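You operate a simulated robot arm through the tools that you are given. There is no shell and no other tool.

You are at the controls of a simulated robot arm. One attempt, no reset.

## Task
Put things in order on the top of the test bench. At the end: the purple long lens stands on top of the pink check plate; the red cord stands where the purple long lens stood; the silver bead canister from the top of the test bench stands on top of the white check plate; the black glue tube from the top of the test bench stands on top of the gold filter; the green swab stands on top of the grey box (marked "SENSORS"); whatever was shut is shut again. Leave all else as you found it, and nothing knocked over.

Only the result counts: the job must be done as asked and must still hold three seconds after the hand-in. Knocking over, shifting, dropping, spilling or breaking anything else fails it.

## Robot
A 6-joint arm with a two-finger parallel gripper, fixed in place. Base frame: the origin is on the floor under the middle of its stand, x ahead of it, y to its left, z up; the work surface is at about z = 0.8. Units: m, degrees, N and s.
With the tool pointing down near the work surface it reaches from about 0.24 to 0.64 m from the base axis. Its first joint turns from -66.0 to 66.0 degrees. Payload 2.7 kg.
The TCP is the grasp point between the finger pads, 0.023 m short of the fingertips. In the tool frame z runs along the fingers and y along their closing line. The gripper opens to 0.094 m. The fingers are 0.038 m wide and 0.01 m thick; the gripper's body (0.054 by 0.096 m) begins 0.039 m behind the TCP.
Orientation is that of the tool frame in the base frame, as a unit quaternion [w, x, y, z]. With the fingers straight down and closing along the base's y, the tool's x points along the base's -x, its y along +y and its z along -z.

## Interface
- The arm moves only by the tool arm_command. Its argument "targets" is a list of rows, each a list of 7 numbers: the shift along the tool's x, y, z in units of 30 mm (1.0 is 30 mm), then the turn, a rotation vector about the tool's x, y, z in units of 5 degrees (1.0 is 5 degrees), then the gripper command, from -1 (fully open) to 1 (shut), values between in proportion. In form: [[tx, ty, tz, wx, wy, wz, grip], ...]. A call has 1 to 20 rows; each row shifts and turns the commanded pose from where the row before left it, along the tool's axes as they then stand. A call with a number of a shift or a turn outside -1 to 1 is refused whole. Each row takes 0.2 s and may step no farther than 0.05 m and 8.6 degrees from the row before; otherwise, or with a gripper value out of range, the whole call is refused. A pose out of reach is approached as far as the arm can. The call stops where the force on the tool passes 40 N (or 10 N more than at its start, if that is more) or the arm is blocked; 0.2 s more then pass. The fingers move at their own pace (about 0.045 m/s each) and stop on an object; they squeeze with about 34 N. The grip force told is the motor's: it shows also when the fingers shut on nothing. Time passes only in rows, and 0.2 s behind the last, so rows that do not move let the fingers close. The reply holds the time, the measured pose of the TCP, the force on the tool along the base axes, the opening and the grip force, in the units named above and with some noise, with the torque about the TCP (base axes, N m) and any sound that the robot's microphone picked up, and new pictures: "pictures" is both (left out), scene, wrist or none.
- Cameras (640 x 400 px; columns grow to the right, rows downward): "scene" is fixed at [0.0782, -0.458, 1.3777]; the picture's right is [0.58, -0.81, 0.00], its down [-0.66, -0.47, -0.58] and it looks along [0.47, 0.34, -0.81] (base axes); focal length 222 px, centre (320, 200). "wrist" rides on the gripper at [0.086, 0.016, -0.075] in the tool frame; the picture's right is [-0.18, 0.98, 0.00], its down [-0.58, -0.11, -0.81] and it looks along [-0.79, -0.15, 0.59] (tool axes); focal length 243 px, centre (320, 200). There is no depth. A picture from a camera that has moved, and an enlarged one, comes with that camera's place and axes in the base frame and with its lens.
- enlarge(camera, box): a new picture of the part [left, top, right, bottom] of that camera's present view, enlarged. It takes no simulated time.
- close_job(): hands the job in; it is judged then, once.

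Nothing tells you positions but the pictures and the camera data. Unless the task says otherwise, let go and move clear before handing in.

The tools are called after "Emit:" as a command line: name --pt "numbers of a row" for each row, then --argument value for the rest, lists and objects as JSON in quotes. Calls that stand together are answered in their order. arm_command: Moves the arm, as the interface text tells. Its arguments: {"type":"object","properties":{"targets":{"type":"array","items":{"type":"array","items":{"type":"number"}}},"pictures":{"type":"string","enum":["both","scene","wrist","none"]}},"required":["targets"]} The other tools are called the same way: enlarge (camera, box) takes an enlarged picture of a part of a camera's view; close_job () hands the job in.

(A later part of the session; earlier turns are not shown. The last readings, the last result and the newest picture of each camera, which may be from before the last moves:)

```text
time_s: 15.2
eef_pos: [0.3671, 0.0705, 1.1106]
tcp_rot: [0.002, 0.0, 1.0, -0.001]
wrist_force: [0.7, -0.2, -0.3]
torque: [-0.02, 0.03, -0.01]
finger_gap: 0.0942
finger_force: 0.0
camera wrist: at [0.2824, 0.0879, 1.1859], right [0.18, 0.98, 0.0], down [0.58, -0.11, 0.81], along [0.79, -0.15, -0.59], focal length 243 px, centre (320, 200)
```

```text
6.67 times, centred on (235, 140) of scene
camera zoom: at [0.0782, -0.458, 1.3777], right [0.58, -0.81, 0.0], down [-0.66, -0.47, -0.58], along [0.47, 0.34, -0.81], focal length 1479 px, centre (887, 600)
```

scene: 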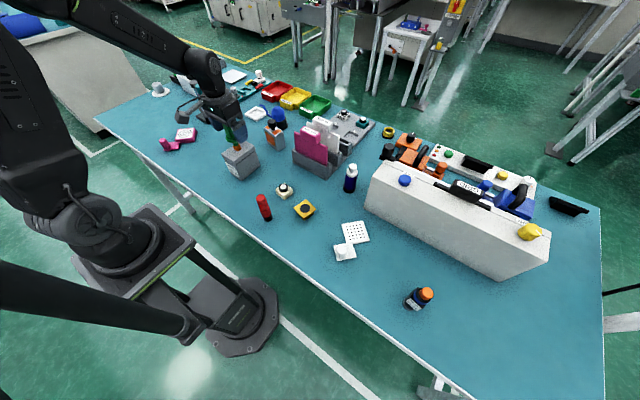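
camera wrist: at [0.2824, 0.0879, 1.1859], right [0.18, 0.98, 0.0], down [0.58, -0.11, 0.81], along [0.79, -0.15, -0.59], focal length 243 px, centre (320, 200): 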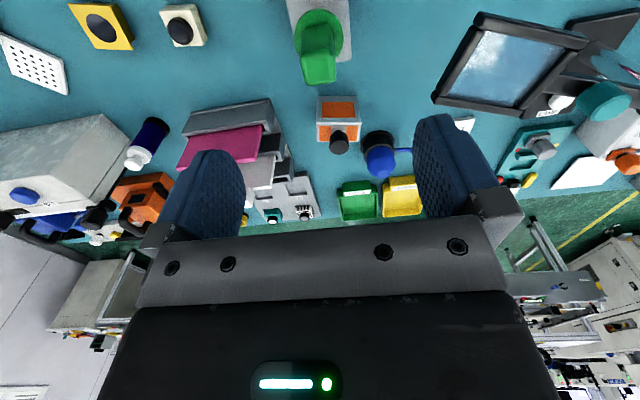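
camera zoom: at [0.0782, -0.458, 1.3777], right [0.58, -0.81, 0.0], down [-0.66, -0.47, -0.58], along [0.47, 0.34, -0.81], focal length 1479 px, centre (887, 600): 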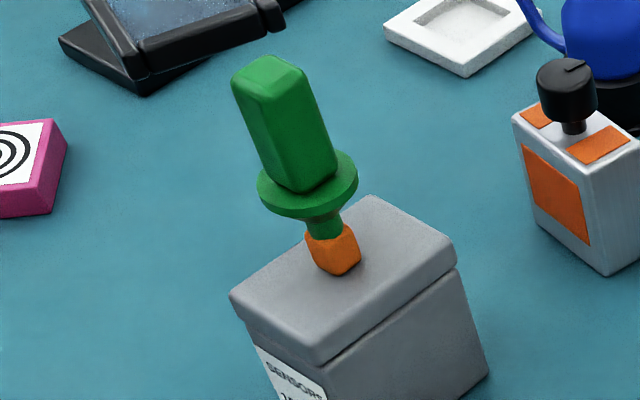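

The swab stands upright on the SENSORS box. Next is the purple lens: I'll move high across to above it, at about (0.507, -0.271), and check clearances to the card holder and white case.

Emit:
arm_command --pt "-0.389 -0.949 0 0 0 0 -0.36" --pt "-0.389 -0.949 0 0 0 0 -0.36" --pt "-0.389 -0.949 0 0 0 0 -0.36" --pt "-0.389 -0.949 0 0 0 0 -0.36" --pt "-0.389 -0.949 0 0 0 0 -0.36" --pt "-0.389 -0.949 0 0 0 0 -0.36" --pt "-0.389 -0.949 0 0 0 0 -0.36" --pt "-0.389 -0.949 0 0 0 0 -0.36" --pt "-0.389 -0.949 0 0 0 0 -0.36" --pt "-0.389 -0.949 0 0 0 0 -0.36" --pt "-0.389 -0.949 0 0 0 0 -0.36" --pt "-0.389 -0.949 0 0 0 0 -0.36" --pt "0 0 0.7 0 0 0 -0.36" --pt "0 0 0 0 0 0 -0.36" --pictures "both"

Emit:
enlarge --camera "wrist" --box '[200, 0, 440, 150]'

Emit:
enlarge --camera "scene" --box '[300, 130, 400, 210]'

```text
time_s: 18.2
eef_pos: [0.51, -0.272, 1.0887]
tcp_rot: [0.001, 0.0, 1.0, -0.001]
wrist_force: [-0.1, 0.3, 0.1]
torque: [0.02, 0.03, 0.01]
finger_gap: 0.0641
finger_force: 0.0
camera wrist: at [0.424, -0.2551, 1.1642], right [0.18, 0.98, 0.0], down [0.58, -0.11, 0.81], along [0.79, -0.15, -0.59], focal length 243 px, centre (320, 200)
```

scene: 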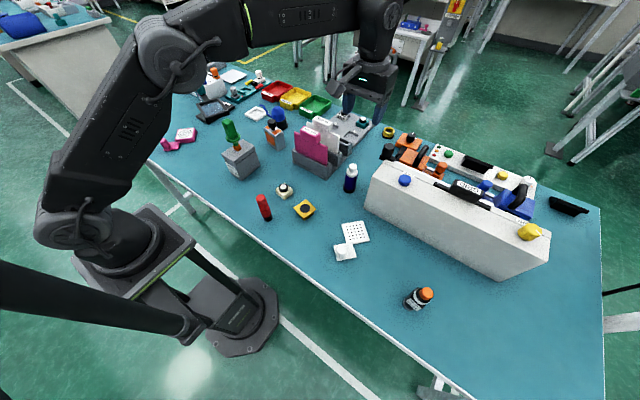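
wrist: 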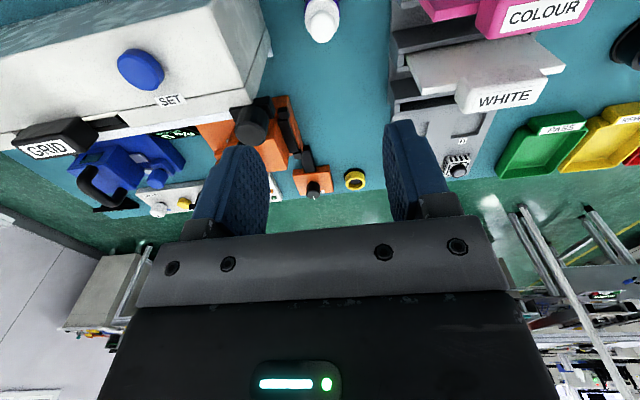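

```text
2.67 times, centred on (320, 75) of wrist
camera zoom: at [0.424, -0.2551, 1.1642], right [0.18, 0.98, 0.0], down [0.58, -0.11, 0.81], along [0.79, -0.15, -0.59], focal length 647 px, centre (320, 533)
```

zoom: 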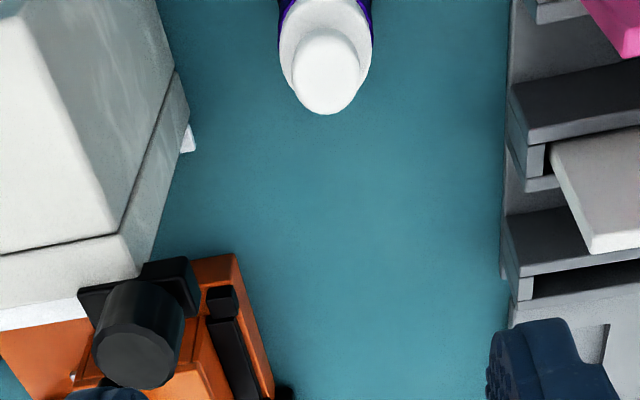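

```text
5.00 times, centred on (350, 170) of scene
camera zoom: at [0.0782, -0.458, 1.3777], right [0.58, -0.81, 0.0], down [-0.66, -0.47, -0.58], along [0.47, 0.34, -0.81], focal length 1110 px, centre (170, 350)
```

zoom: 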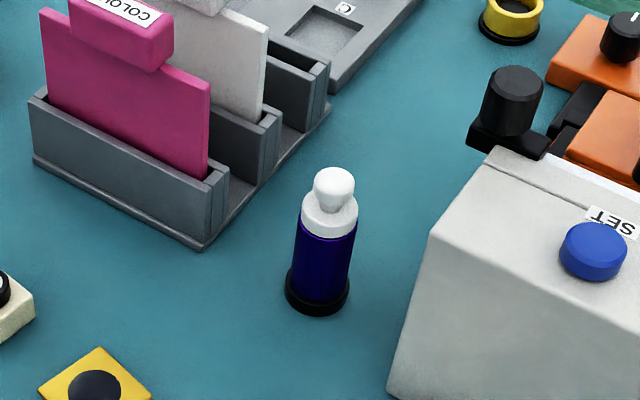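

The lens axis is at about (0.508, -0.2685). I'll align and descend to z≈0.95, then check.

Emit:
arm_command --pt "0.06 0.11 0.9 0 0 0 -0.36" --pt "0 0 0.9 0 0 0 -0.36" --pt "0 0 0.9 0 0 0 -0.36" --pt "0 0 0.9 0 0 0 -0.36" --pt "0 0 0.9 0 0 0 -0.36" --pt "0 0 0 0 0 0 -0.36" --pictures "wrist"

Emit:
enlarge --camera "wrist" --box '[160, 0, 480, 250]'

Emit:
enlarge --camera "scene" --box '[300, 110, 400, 210]'

```text
time_s: 19.6
eef_pos: [0.5078, -0.269, 0.9535]
tcp_rot: [0.001, 0.0, 1.0, 0.0]
wrist_force: [0.7, 0.3, -0.1]
torque: [0.02, -0.02, -0.01]
finger_gap: 0.0639
finger_force: 0.1
camera wrist: at [0.421, -0.2517, 1.0286], right [0.18, 0.98, 0.0], down [0.58, -0.11, 0.81], along [0.79, -0.15, -0.59], focal length 243 px, centre (320, 200)
```

wrist: 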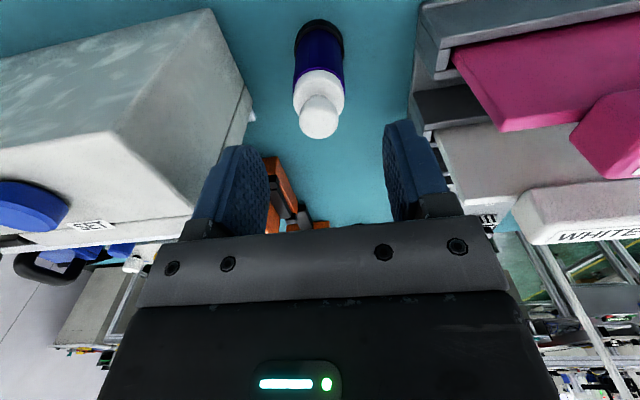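

```text
1.60 times, centred on (320, 125) of wrist
camera zoom: at [0.421, -0.2517, 1.0286], right [0.18, 0.98, 0.0], down [0.58, -0.11, 0.81], along [0.79, -0.15, -0.59], focal length 388 px, centre (320, 320)
```

zoom: 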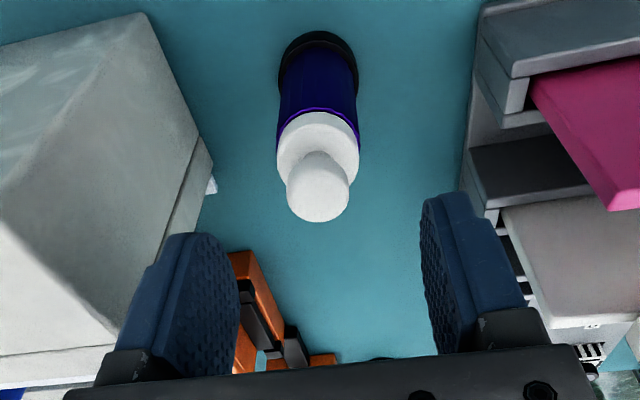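

```text
4.00 times, centred on (350, 160) of scene
camera zoom: at [0.0782, -0.458, 1.3777], right [0.58, -0.81, 0.0], down [-0.66, -0.47, -0.58], along [0.47, 0.34, -0.81], focal length 888 px, centre (200, 360)
```

zoom: 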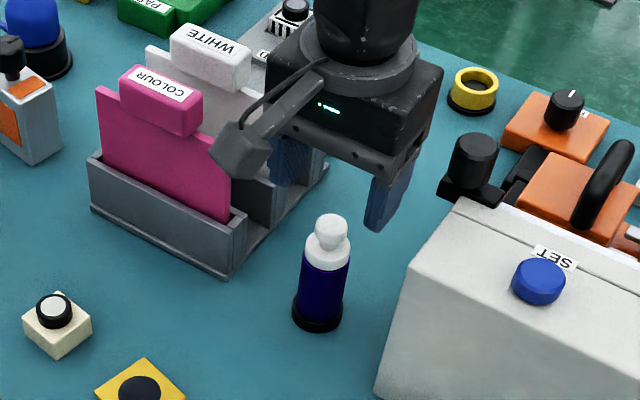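

Clearances look fine: the case's left face is at y≈-0.344 and the holder at y≈-0.186. I'll descend to z≈0.876 and grip the purple body just below the cap.

Emit:
arm_command --pt "0 0 0.8 0 0 0 -0.36" --pt "0 0 0.8 0 0 0 -0.36" --pt "0 0 0.6 0 0 0 -0.36" --pt "0 0 0.38 0 0 0 -0.36" --pt "0 0 0 0 0 0 -0.36" --pictures "wrist"

Emit:
enlarge --camera "scene" --box '[320, 130, 380, 210]'

Emit:
enlarge --camera "wrist" --box '[220, 80, 420, 230]'

```text
time_s: 20.8
eef_pos: [0.5094, -0.2692, 0.8767]
tcp_rot: [0.001, 0.0, 1.0, -0.001]
wrist_force: [1.1, -0.6, 0.1]
torque: [0.01, 0.01, 0.04]
finger_gap: 0.0638
finger_force: 0.2
camera wrist: at [0.4217, -0.2518, 0.9515], right [0.18, 0.98, 0.0], down [0.58, -0.11, 0.81], along [0.79, -0.15, -0.59], focal length 243 px, centre (320, 200)
```

wrist: 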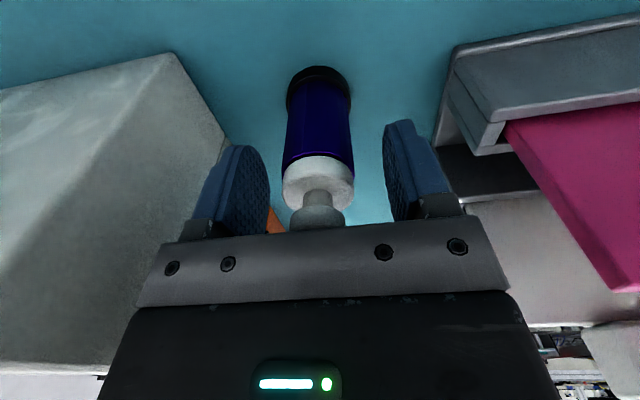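

```text
5.00 times, centred on (350, 170) of scene
camera zoom: at [0.0782, -0.458, 1.3777], right [0.58, -0.81, 0.0], down [-0.66, -0.47, -0.58], along [0.47, 0.34, -0.81], focal length 1110 px, centre (170, 350)
```

zoom: 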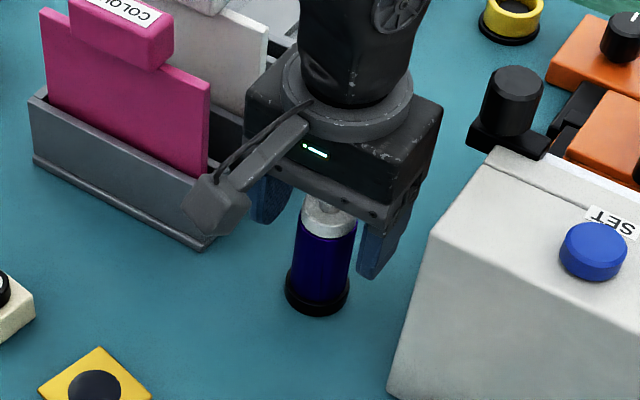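

```text
2.67 times, centred on (320, 155) of wrist
camera zoom: at [0.4217, -0.2518, 0.9515], right [0.18, 0.98, 0.0], down [0.58, -0.11, 0.81], along [0.79, -0.15, -0.59], focal length 647 px, centre (320, 320)
```

zoom: 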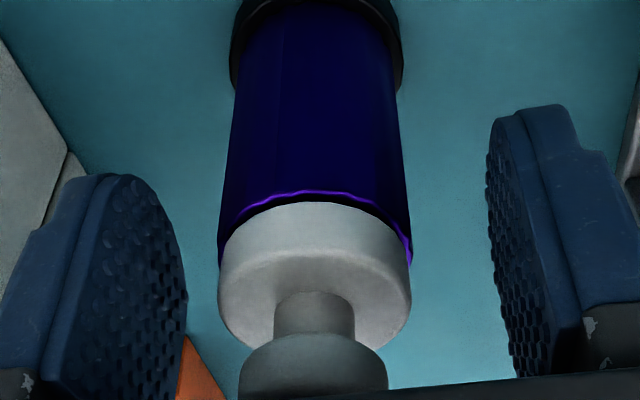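

I'll go 4 mm lower so the pads bear more on the purple body, then close.

Emit:
arm_command --pt "0 0 0.13 0 0 0 -0.36" --pt "0 0 0 0 0 0 -0.1" --pt "0 0 0 0 0 0 0.2" --pt "0 0 0 0 0 0 0.6" --pt "0 0 0 0 0 0 1" --pt "0 0 0 0 0 0 1" --pictures "wrist"

```text
time_s: 22.2
eef_pos: [0.507, -0.2682, 0.8734]
tcp_rot: [0.001, 0.0, 1.0, 0.0]
wrist_force: [-0.4, -3.3, 1.4]
torque: [-0.19, -0.01, -0.02]
finger_gap: 0.0352
finger_force: 34.3
camera wrist: at [0.4218, -0.252, 0.9481], right [0.18, 0.98, 0.0], down [0.58, -0.11, 0.81], along [0.79, -0.15, -0.59], focal length 243 px, centre (320, 200)
```

wrist: 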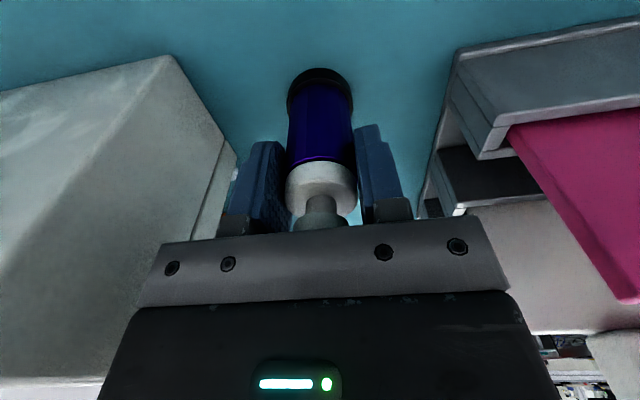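

Gripped at 35 mm. I'll lift a little first to check that the whole lens comes up, not just the cap.

Emit:
arm_command --pt "0 0 -0.3 0 0 0 1" --pt "0 0 -0.5 0 0 0 1" --pt "0 0 0 0 0 0 1" --pictures "wrist"

Emit:
enlarge --camera "scene" --box '[320, 130, 380, 210]'

Emit:
enlarge --camera "wrist" --box '[220, 40, 420, 230]'

```text
time_s: 23.0
eef_pos: [0.508, -0.2687, 0.896]
tcp_rot: [0.001, 0.0, 1.0, 0.0]
wrist_force: [0.3, -0.2, -4.3]
torque: [-0.01, 0.0, 0.01]
finger_gap: 0.0355
finger_force: 34.0
camera wrist: at [0.4221, -0.2516, 0.9718], right [0.18, 0.98, 0.0], down [0.58, -0.11, 0.81], along [0.79, -0.15, -0.59], focal length 243 px, centre (320, 200)
```

wrist: 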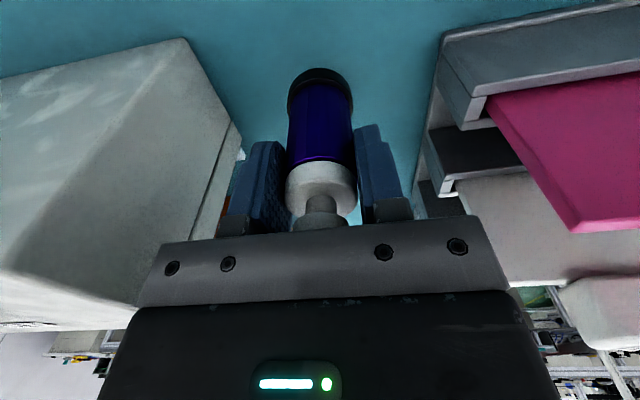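

```text
5.00 times, centred on (350, 170) of scene
camera zoom: at [0.0782, -0.4581, 1.3777], right [0.58, -0.81, 0.0], down [-0.66, -0.47, -0.58], along [0.47, 0.34, -0.81], focal length 1110 px, centre (170, 350)
```

zoom: 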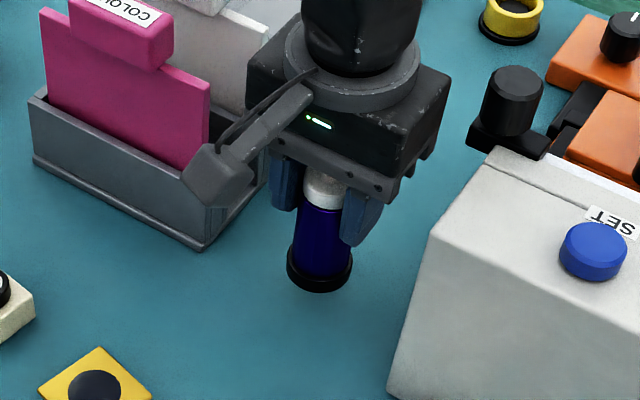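

```text
2.11 times, centred on (320, 135) of wrist
camera zoom: at [0.4221, -0.2516, 0.9718], right [0.18, 0.98, 0.0], down [0.58, -0.11, 0.81], along [0.79, -0.15, -0.59], focal length 511 px, centre (320, 337)
```

zoom: 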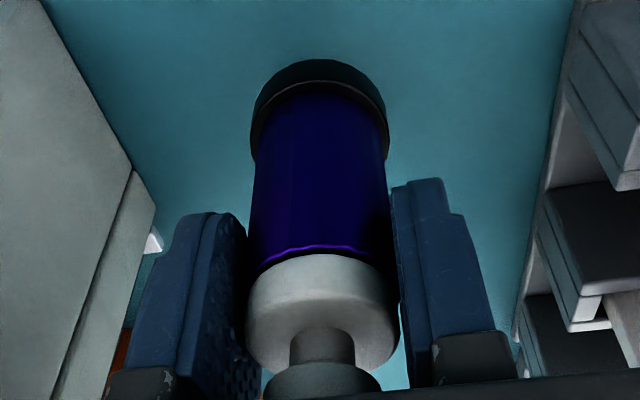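

The whole lens lifts together. I'll raise it to z≈1.14 and carry it over to the pink check plate at about (0.356, 0.393).

Emit:
arm_command --pt "0 0 -1 0 0 0 1" --pt "0 0 -1 0 0 0 1" --pt "0 0 -1 0 0 0 1" --pt "0 0 -1 0 0 0 1" --pt "0 0 -1 0 0 0 1" --pt "0 0 -1 0 0 0 1" --pt "0 0 -1 0 0 0 1" --pt "0 0 -1 0 0 0 1" --pt "0.22 0.95 0 0 0 0 1" --pt "0.22 0.95 0 0 0 0 1" --pt "0.22 0.95 0 0 0 0 1" --pt "0.22 0.95 0 0 0 0 1" --pt "0.22 0.95 0 0 0 0 1" --pt "0.22 0.95 0 0 0 0 1" --pt "0.22 0.95 0 0 0 0 1" --pt "0.22 0.95 0 0 0 0 1" --pt "0.22 0.95 0 0 0 0 1" --pt "0.22 0.95 0 0 0 0 1" --pt "0.22 0.95 0 0 0 0 1" --pt "0.22 0.95 0 0 0 0 1" --pictures "both"

```text
time_s: 27.2
eef_pos: [0.4287, 0.0744, 1.1358]
tcp_rot: [0.001, 0.001, 1.0, -0.001]
wrist_force: [-0.1, -0.1, -3.9]
torque: [0.02, -0.03, 0.04]
finger_gap: 0.0355
finger_force: 34.3
camera wrist: at [0.3419, 0.0911, 1.2118], right [0.19, 0.98, 0.0], down [0.58, -0.11, 0.81], along [0.79, -0.15, -0.59], focal length 243 px, centre (320, 200)
```

scene: 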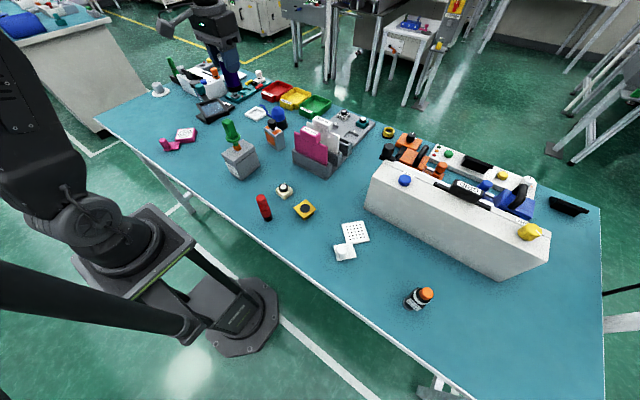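
wrist: 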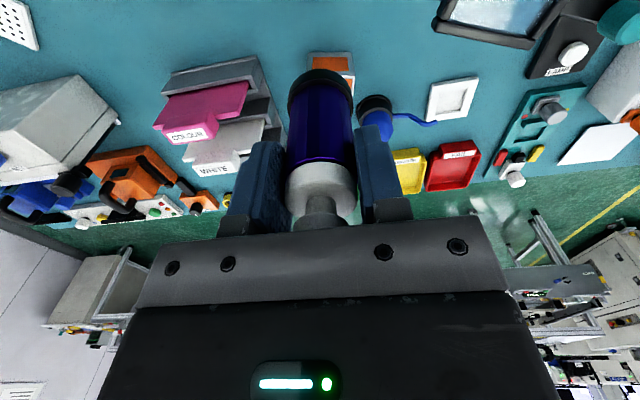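

Emit:
arm_command --pt "0.22 0.965 0 0 0 0 1" --pt "0.22 0.965 0 0 0 0 1" --pt "0.22 0.965 0 0 0 0 1" --pt "0.22 0.965 0 0 0 0 1" --pt "0.22 0.965 0 0 0 0 1" --pt "0.22 0.965 0 0 0 0 1" --pt "0.22 0.965 0 0 0 0 1" --pt "0.22 0.965 0 0 0 0 1" --pt "0.22 0.965 0 0 0 0 1" --pt "0.22 0.965 0 0 0 0 1" --pt "0.22 0.965 0 0 0 0 1" --pt "0 0 0.9 0 0 0 1" --pt "0 0 0.9 0 0 0 1" --pt "0 0 0.9 0 0 0 1" --pt "0 0 0 0 0 0 1" --pictures "both"

Emit:
enlarge --camera "scene" --box '[140, 70, 240, 170]'

Emit:
enlarge --camera "wrist" --box '[220, 0, 420, 150]'

```text
time_s: 30.4
eef_pos: [0.3567, 0.3908, 1.0539]
tcp_rot: [0.001, 0.0, 1.0, 0.0]
wrist_force: [-0.3, 0.4, -4.4]
torque: [0.01, 0.0, -0.06]
finger_gap: 0.0354
finger_force: 34.0
camera wrist: at [0.2697, 0.4082, 1.1294], right [0.18, 0.98, 0.0], down [0.58, -0.11, 0.81], along [0.79, -0.15, -0.59], focal length 243 px, centre (320, 200)
```

scene: 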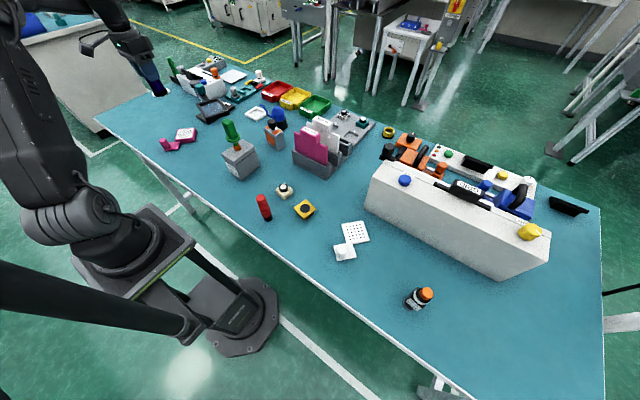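
wrist: 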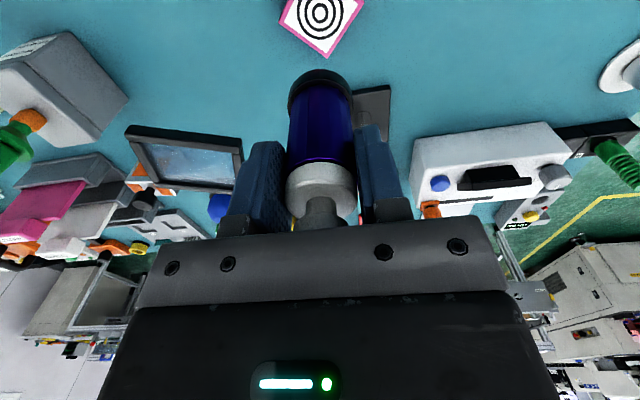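

```text
4.00 times, centred on (190, 120) of scene
camera zoom: at [0.0782, -0.458, 1.3777], right [0.58, -0.81, 0.0], down [-0.66, -0.47, -0.58], along [0.47, 0.34, -0.81], focal length 888 px, centre (840, 520)
```

zoom: 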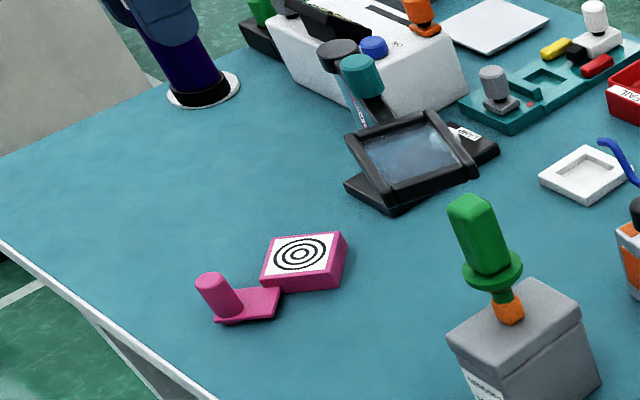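

```text
2.67 times, centred on (320, 75) of wrist
camera zoom: at [0.2697, 0.4082, 1.1294], right [0.18, 0.98, 0.0], down [0.58, -0.11, 0.81], along [0.79, -0.15, -0.59], focal length 647 px, centre (320, 533)
```

zoom: 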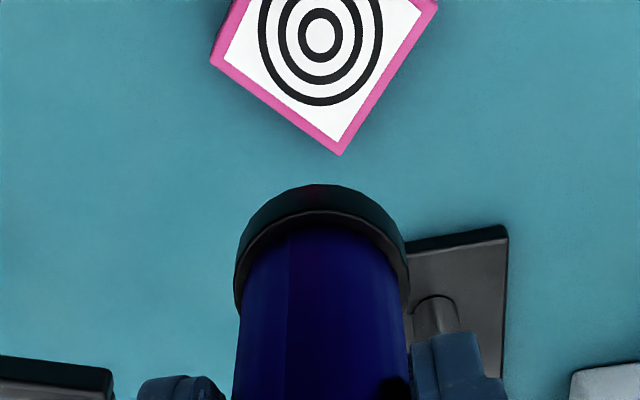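

Target plate centre is at about (0.357, 0.392), top z≈0.818. I'm well aligned, so I'll lower to about 14 mm above it and check.

Emit:
arm_command --pt "0 0.03 0.9 0 0 0 1" --pt "0 0 0.9 0 0 0 1" --pt "0 0 0.9 0 0 0 1" --pt "0 0 0.9 0 0 0 1" --pt "0 0 0.7 0 0 0 1" --pt "0 0 0.5 0 0 0 1" --pt "0 0 0 0 0 0 1" --pictures "both"

Emit:
enlarge --camera "scene" --box '[150, 90, 230, 170]'

Emit:
enlarge --camera "wrist" --box '[220, 0, 420, 150]'

```text
time_s: 32.0
eef_pos: [0.3558, 0.3918, 0.9104]
tcp_rot: [0.001, 0.0, 1.0, -0.001]
wrist_force: [0.0, 0.9, -4.6]
torque: [0.02, 0.02, 0.0]
finger_gap: 0.0355
finger_force: 33.6
camera wrist: at [0.2698, 0.4087, 0.9851], right [0.18, 0.98, 0.0], down [0.58, -0.11, 0.81], along [0.79, -0.15, -0.59], focal length 243 px, centre (320, 200)
```

scene: 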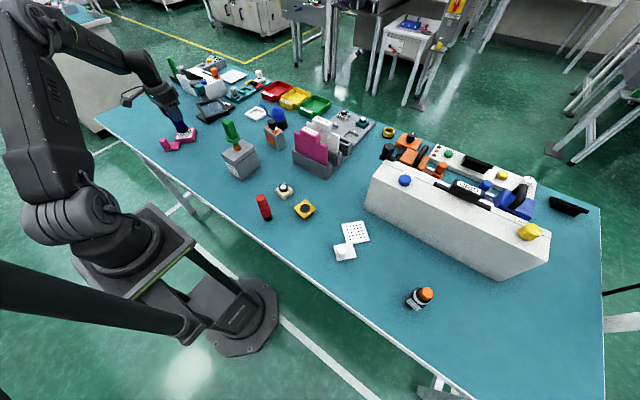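
wrist: 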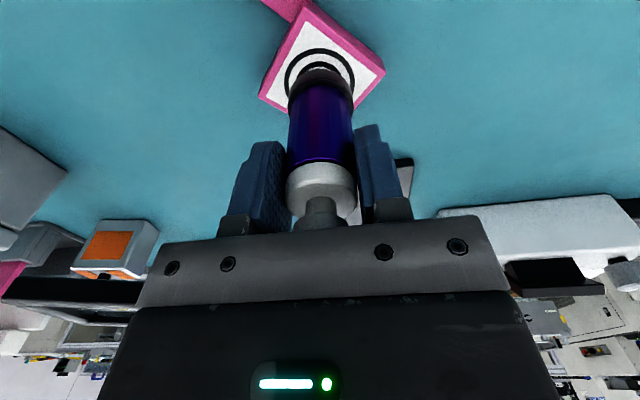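

```text
5.00 times, centred on (190, 130) of scene
camera zoom: at [0.0782, -0.458, 1.3777], right [0.58, -0.81, 0.0], down [-0.66, -0.47, -0.58], along [0.47, 0.34, -0.81], focal length 1110 px, centre (970, 550)
```

zoom: 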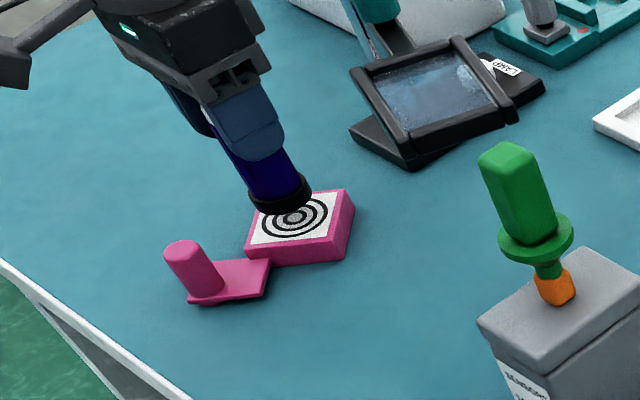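

```text
2.67 times, centred on (320, 75) of wrist
camera zoom: at [0.2698, 0.4087, 0.9851], right [0.18, 0.98, 0.0], down [0.58, -0.11, 0.81], along [0.79, -0.15, -0.59], focal length 647 px, centre (320, 533)
```

zoom: 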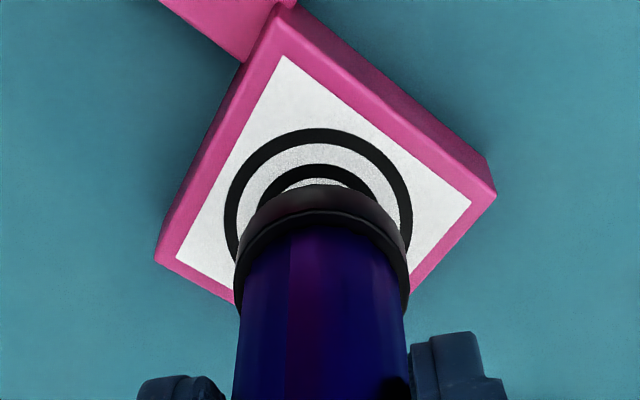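

Emit:
arm_command --pt "0 0 0.3 0 0 0 1" --pt "0 0 0.1 0 0 0 1" --pt "0 0 0.05 0 0 0 1" --pt "0 0 0 0 0 0 1" --pictures "wrist"

Emit:
enlarge --camera "scene" --box '[160, 100, 220, 160]'

```text
time_s: 33.0
eef_pos: [0.3544, 0.3925, 0.8978]
tcp_rot: [0.001, 0.0, 1.0, 0.0]
wrist_force: [0.6, -0.2, -4.3]
torque: [0.03, 0.06, -0.01]
finger_gap: 0.0355
finger_force: 34.1
camera wrist: at [0.2694, 0.4086, 0.9721], right [0.18, 0.98, 0.0], down [0.58, -0.11, 0.81], along [0.79, -0.15, -0.59], focal length 243 px, centre (320, 200)
```

wrist: 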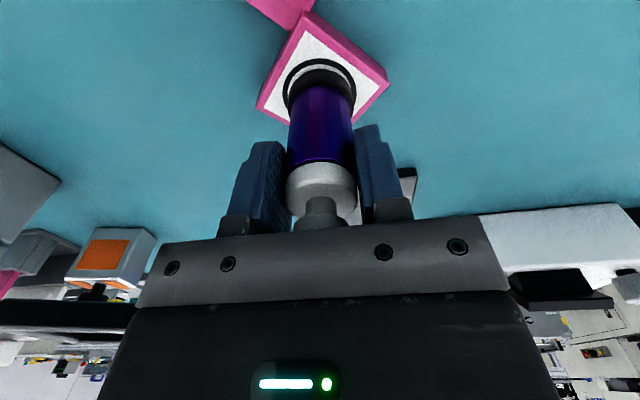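

```text
6.67 times, centred on (190, 130) of scene
camera zoom: at [0.0782, -0.458, 1.3777], right [0.58, -0.81, 0.0], down [-0.66, -0.47, -0.58], along [0.47, 0.34, -0.81], focal length 1479 px, centre (1187, 667)
```

zoom: 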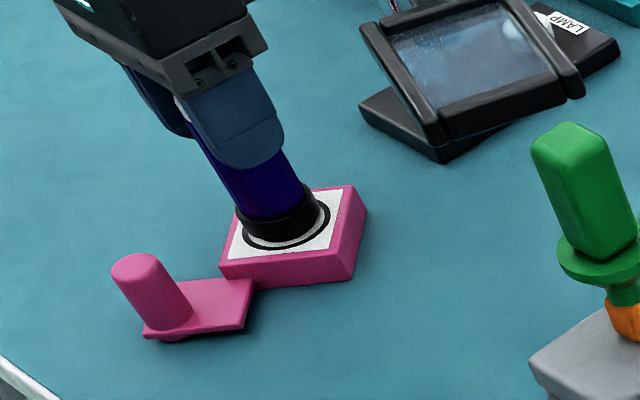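

Emit:
arm_command --pt "0 0 0.05 0 0 0 1" --pt "0 0 0.05 0 0 0 1" --pt "0 0 0 0 0 0 1" --pictures "none"

```text
time_s: 33.8
eef_pos: [0.356, 0.3918, 0.8941]
tcp_rot: [0.001, 0.0, 1.0, -0.001]
wrist_force: [0.2, 0.8, -4.0]
torque: [0.0, 0.0, -0.04]
finger_gap: 0.0355
finger_force: 34.4
```

Emit:
arm_command --pt "0 0 0.04 0 0 0 1" --pt "0 0 0 0 0 0 1" --pictures "none"

```text
time_s: 34.4
eef_pos: [0.3555, 0.3915, 0.8924]
tcp_rot: [0.0, 0.001, 1.0, -0.001]
wrist_force: [-1.0, 0.1, -3.8]
torque: [-0.03, 0.04, 0.0]
finger_gap: 0.0353
finger_force: 33.8
```

Emit:
arm_command --pt "0 0 0.04 0 0 0 1" --pt "0 0 0 0 0 0 1" --pictures "none"

```text
time_s: 35.0
eef_pos: [0.3567, 0.3921, 0.8924]
tcp_rot: [0.001, -0.001, 1.0, 0.0]
wrist_force: [-2.5, -2.0, 7.0]
torque: [-0.11, 0.21, -0.01]
finger_gap: 0.0357
finger_force: 33.5
```

Contact reached. I'll ease off a hair and release gently.

Emit:
arm_command --pt "0 0 -0.025 0 0 0 1" --pt "0 0 0 0 0 0 1" --pictures "none"

```text
time_s: 35.6
eef_pos: [0.3555, 0.3921, 0.8927]
tcp_rot: [0.001, 0.0, 1.0, 0.0]
wrist_force: [0.6, -0.6, 1.4]
torque: [0.11, -0.05, -0.02]
finger_gap: 0.0353
finger_force: 34.0
```

Emit:
arm_command --pt "0 0 0 0 0 0 0.22" --pt "0 0 0 0 0 0 0.15" --pt "0 0 0 0 0 0 0" --pt "0 0 0 0 0 0 -0.3" --pt "0 0 0 0 0 0 -0.5" --pt "0 0 0 0 0 0 -0.5" --pictures "wrist"

Emit:
enlarge --camera "scene" --box '[160, 100, 220, 160]'

```text
time_s: 37.0
eef_pos: [0.3558, 0.3913, 0.8927]
tcp_rot: [0.0, 0.0, 1.0, -0.001]
wrist_force: [0.0, 0.2, 0.3]
torque: [0.0, 0.02, 0.01]
finger_gap: 0.0706
finger_force: 0.0
camera wrist: at [0.2696, 0.4091, 0.9679], right [0.18, 0.98, 0.0], down [0.58, -0.11, 0.81], along [0.79, -0.15, -0.59], focal length 243 px, centre (320, 200)
```

wrist: 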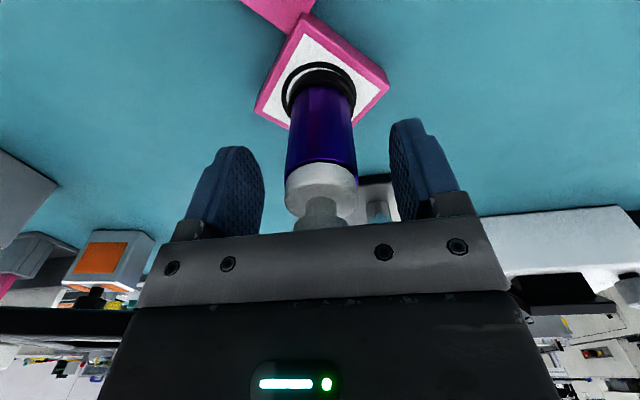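

```text
6.67 times, centred on (190, 130) of scene
camera zoom: at [0.0782, -0.458, 1.3777], right [0.58, -0.81, 0.0], down [-0.66, -0.47, -0.58], along [0.47, 0.34, -0.81], focal length 1479 px, centre (1187, 667)
```

zoom: 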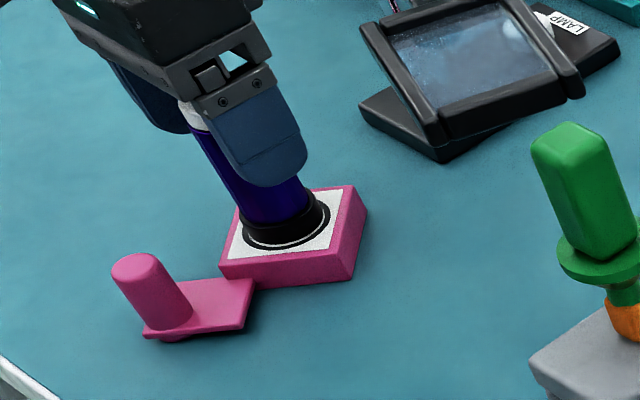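

The lens stands on the pink plate. I'll rise straight up and confirm it, then head toward the red cord.

Emit:
arm_command --pt "0 0 -0.5 0 0 0 -0.5" --pt "0 0 -1 0 0 0 -0.5" --pt "0 0 -1 0 0 0 -0.5" --pt "0 0 -1 0 0 0 -0.5" --pt "0 0 -1 0 0 0 -0.5" --pt "0 0 -1 0 0 0 -0.5" --pt "0 0 -1 0 0 0 -0.5" --pt "0 0 -1 0 0 0 -0.5" --pt "0 0 0 0 0 0 -0.5" --pictures "wrist"

Emit:
enlarge --camera "scene" --box '[150, 90, 230, 160]'

```text
time_s: 39.0
eef_pos: [0.3567, 0.3927, 1.1178]
tcp_rot: [0.002, 0.0, 1.0, -0.001]
wrist_force: [0.5, 0.3, 0.4]
torque: [0.03, -0.01, -0.01]
finger_gap: 0.0705
finger_force: 0.1
camera wrist: at [0.2697, 0.4091, 1.1932], right [0.18, 0.98, 0.0], down [0.58, -0.11, 0.81], along [0.79, -0.15, -0.59], focal length 243 px, centre (320, 200)
```

wrist: 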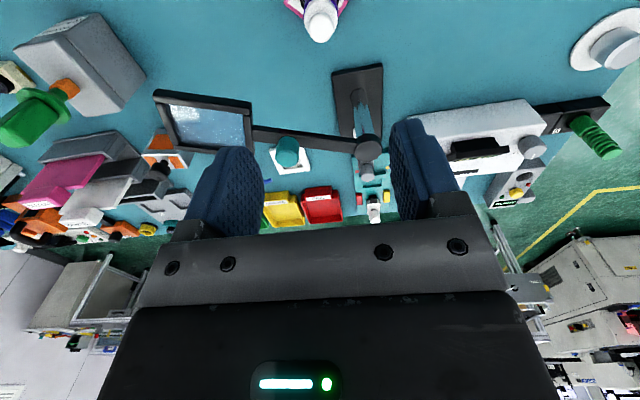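

```text
5.71 times, centred on (190, 125) of scene
camera zoom: at [0.0782, -0.458, 1.3777], right [0.58, -0.81, 0.0], down [-0.66, -0.47, -0.58], along [0.47, 0.34, -0.81], focal length 1268 px, centre (1063, 629)
```

zoom: 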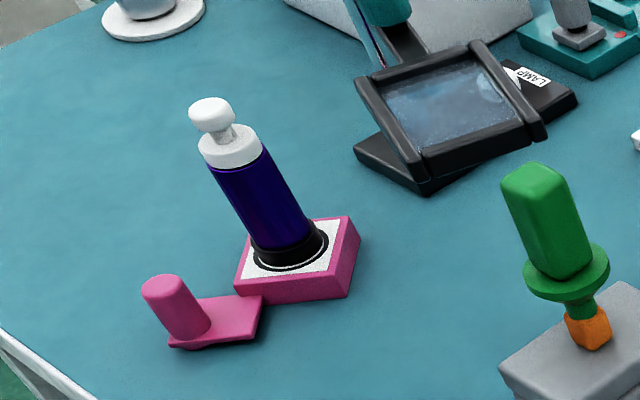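

The lens is upright and centred on the pink plate. Moving to above the red cord near (0.265, -0.132).

Emit:
arm_command --pt "0.17 -0.97 0 0 0 0 -0.5" --pt "0.17 -0.97 0 0 0 0 -0.5" --pt "0.17 -0.97 0 0 0 0 -0.5" --pt "0.17 -0.97 0 0 0 0 -0.5" --pt "0.17 -0.97 0 0 0 0 -0.5" --pt "0.17 -0.97 0 0 0 0 -0.5" --pt "0.17 -0.97 0 0 0 0 -0.5" --pt "0.17 -0.97 0 0 0 0 -0.5" --pt "0.17 -0.97 0 0 0 0 -0.5" --pt "0.17 -0.97 0 0 0 0 -0.5" --pt "0.17 -0.97 0 0 0 0 -0.5" --pt "0.17 -0.97 0 0 0 0 -0.5" --pt "0.17 -0.97 0 0 0 0 -0.5" --pt "0.17 -0.97 0 0 0 0 -0.5" --pt "0.17 -0.97 0 0 0 0 -0.5" --pt "0.17 -0.97 0 0 0 0 -0.5" --pt "0.17 -0.97 0 0 0 0 -0.5" --pt "0.17 -0.97 0 0 0 0 -0.5" --pt "0 0 0.7 0 0 0 -0.5" --pt "0 0 0.7 0 0 0 -0.5" --pictures "both"

Emit:
enlarge --camera "wrist" --box '[240, 0, 400, 120]'

Emit:
enlarge --camera "scene" --box '[240, 170, 320, 240]'

```text
time_s: 43.2
eef_pos: [0.2639, -0.1315, 1.0771]
tcp_rot: [0.001, -0.001, 1.0, 0.0]
wrist_force: [0.2, -0.2, 1.1]
torque: [0.0, -0.02, 0.01]
finger_gap: 0.0704
finger_force: 0.0
camera wrist: at [0.1771, -0.1142, 1.1514], right [0.18, 0.98, 0.0], down [0.58, -0.11, 0.81], along [0.79, -0.15, -0.59], focal length 243 px, centre (320, 200)
```

scene: 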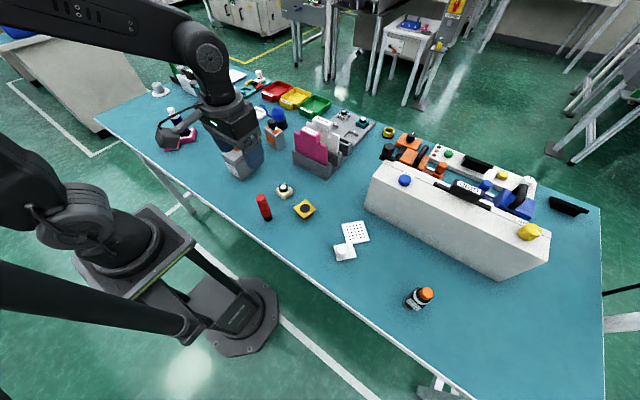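
wrist: 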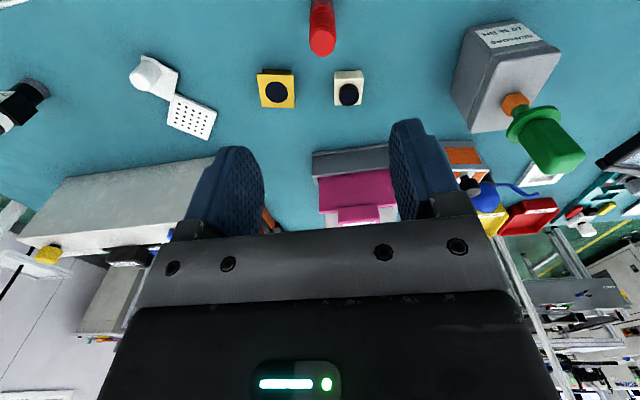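

```text
3.33 times, centred on (320, 60) of wrist
camera zoom: at [0.1771, -0.1142, 1.1514], right [0.18, 0.98, 0.0], down [0.58, -0.11, 0.81], along [0.79, -0.15, -0.59], focal length 809 px, centre (320, 667)
```

zoom: 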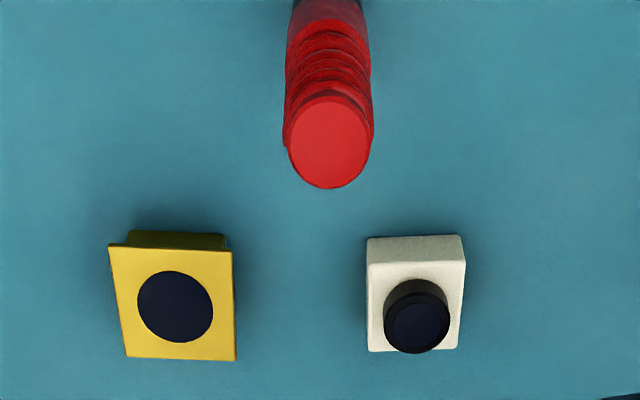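

```text
5.71 times, centred on (280, 205) of scene
camera zoom: at [0.0782, -0.458, 1.3777], right [0.58, -0.81, 0.0], down [-0.66, -0.47, -0.58], along [0.47, 0.34, -0.81], focal length 1268 px, centre (549, 171)
```

zoom: 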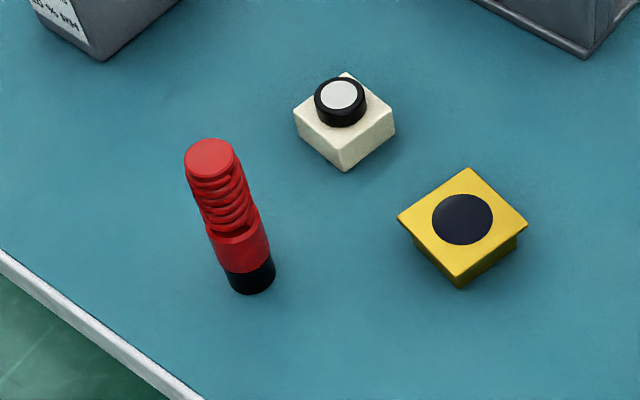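

The red cord's axis is at about (0.267, -0.130), top z≈0.905. Descending to just above it for a check.

Emit:
arm_command --pt "-0.08 0.04 0.9 0 0 0 -0.4" --pt "0 0 0.9 0 0 0 -0.4" --pt "0 0 0.9 0 0 0 -0.4" --pt "0 0 0.9 0 0 0 -0.4" --pt "0 0 0.6 0 0 0 -0.4" --pt "0 0 0 0 0 0 -0.4" --pictures "wrist"

Emit:
enlarge --camera "wrist" --box '[220, 40, 420, 190]'

Emit:
enlarge --camera "scene" --box '[230, 150, 310, 230]'

```text
time_s: 44.6
eef_pos: [0.266, -0.1304, 0.95]
tcp_rot: [0.002, 0.0, 1.0, -0.001]
wrist_force: [-0.3, 0.4, 0.6]
torque: [0.0, 0.0, -0.01]
finger_gap: 0.0658
finger_force: 0.1
camera wrist: at [0.1805, -0.1131, 1.025], right [0.18, 0.98, 0.0], down [0.58, -0.11, 0.81], along [0.79, -0.15, -0.59], focal length 243 px, centre (320, 200)
```

wrist: 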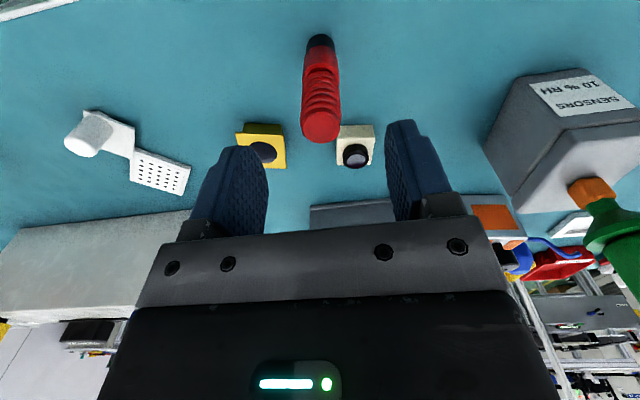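

```text
2.67 times, centred on (320, 115) of wrist
camera zoom: at [0.1805, -0.1131, 1.025], right [0.18, 0.98, 0.0], down [0.58, -0.11, 0.81], along [0.79, -0.15, -0.59], focal length 647 px, centre (320, 427)
```

zoom: 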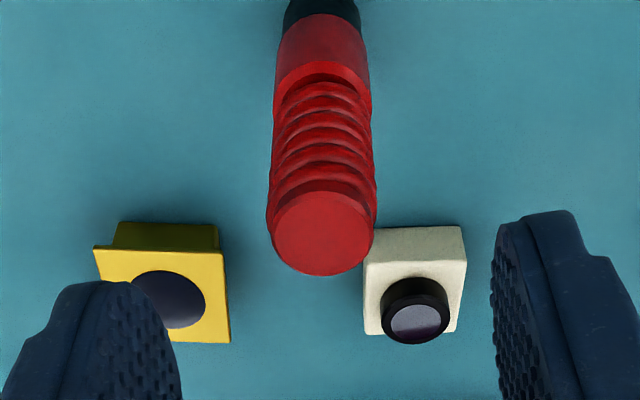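

```text
5.00 times, centred on (270, 190) of scene
camera zoom: at [0.0782, -0.458, 1.3777], right [0.58, -0.81, 0.0], down [-0.66, -0.47, -0.58], along [0.47, 0.34, -0.81], focal length 1110 px, centre (570, 250)
```

zoom: 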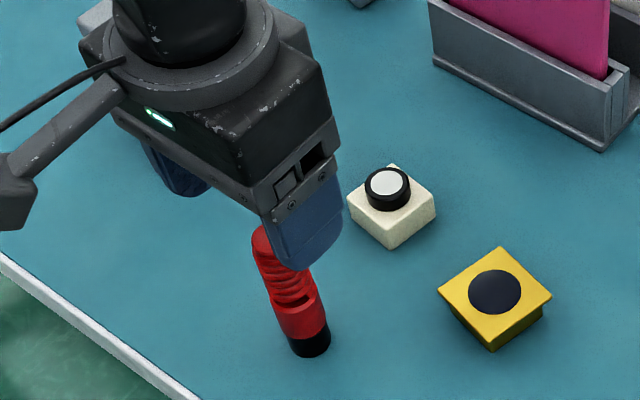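

Emit:
arm_command --pt "-0.06 0.02 0.8 0 0 0 -0.4" --pt "0 0 0.8 0 0 0 -0.4" --pt "0 0 0.6 0 0 0 -0.4" --pt "0 0 0.42 0 0 0 -0.4" --pt "0 0 0 0 0 0 0" --pt "0 0 0 0 0 0 0.4" --pt "0 0 0 0 0 0 0.7" --pt "0 0 0 0 0 0 1" --pt "0 0 0 0 0 0 1" --pt "0 0 0 0 0 0 1" --pictures "wrist"

Emit:
enlarge --camera "wrist" --box '[220, 60, 420, 230]'

Emit:
enlarge --camera "scene" --box '[230, 150, 310, 230]'

```text
time_s: 46.8
eef_pos: [0.2672, -0.1296, 0.8726]
tcp_rot: [0.001, 0.0, 1.0, -0.001]
wrist_force: [0.3, -0.5, 0.2]
torque: [0.0, 0.01, 0.01]
finger_gap: 0.0254
finger_force: 34.2
camera wrist: at [0.1825, -0.1128, 0.9465], right [0.18, 0.98, 0.0], down [0.58, -0.11, 0.81], along [0.79, -0.15, -0.59], focal length 243 px, centre (320, 200)
```

wrist: 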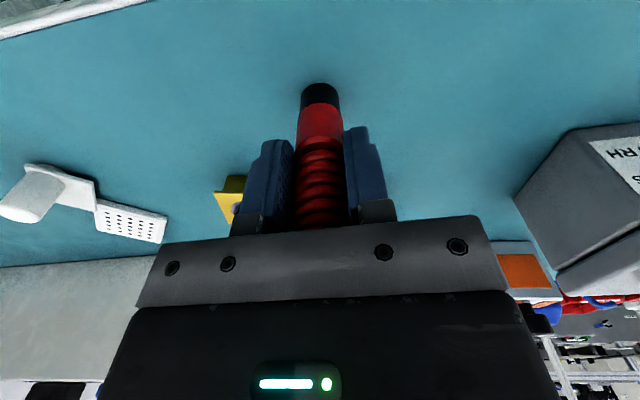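

```text
2.35 times, centred on (320, 145) of wrist
camera zoom: at [0.1825, -0.1128, 0.9465], right [0.18, 0.98, 0.0], down [0.58, -0.11, 0.81], along [0.79, -0.15, -0.59], focal length 571 px, centre (320, 329)
```

zoom: 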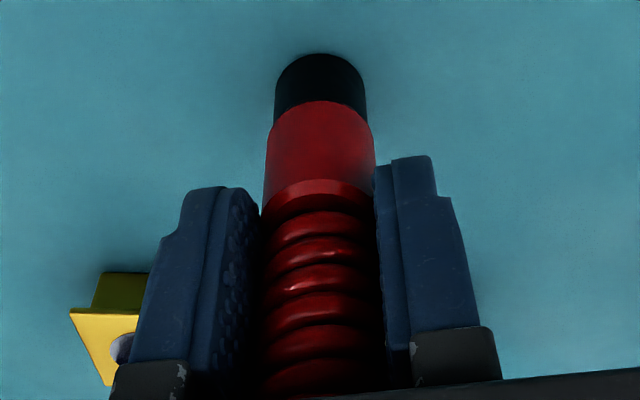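

```text
5.00 times, centred on (270, 190) of scene
camera zoom: at [0.0782, -0.458, 1.3777], right [0.58, -0.81, 0.0], down [-0.66, -0.47, -0.58], along [0.47, 0.34, -0.81], focal length 1110 px, centre (570, 250)
```

zoom: 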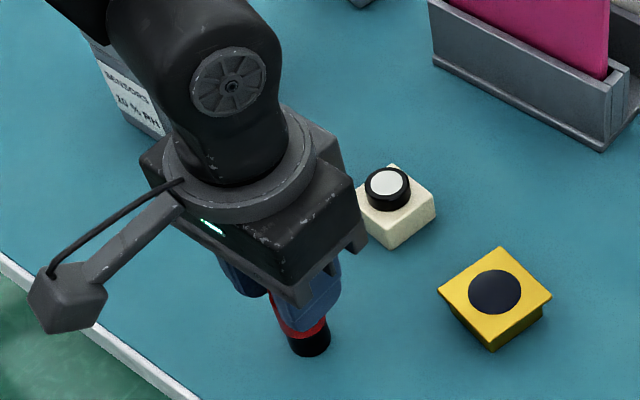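

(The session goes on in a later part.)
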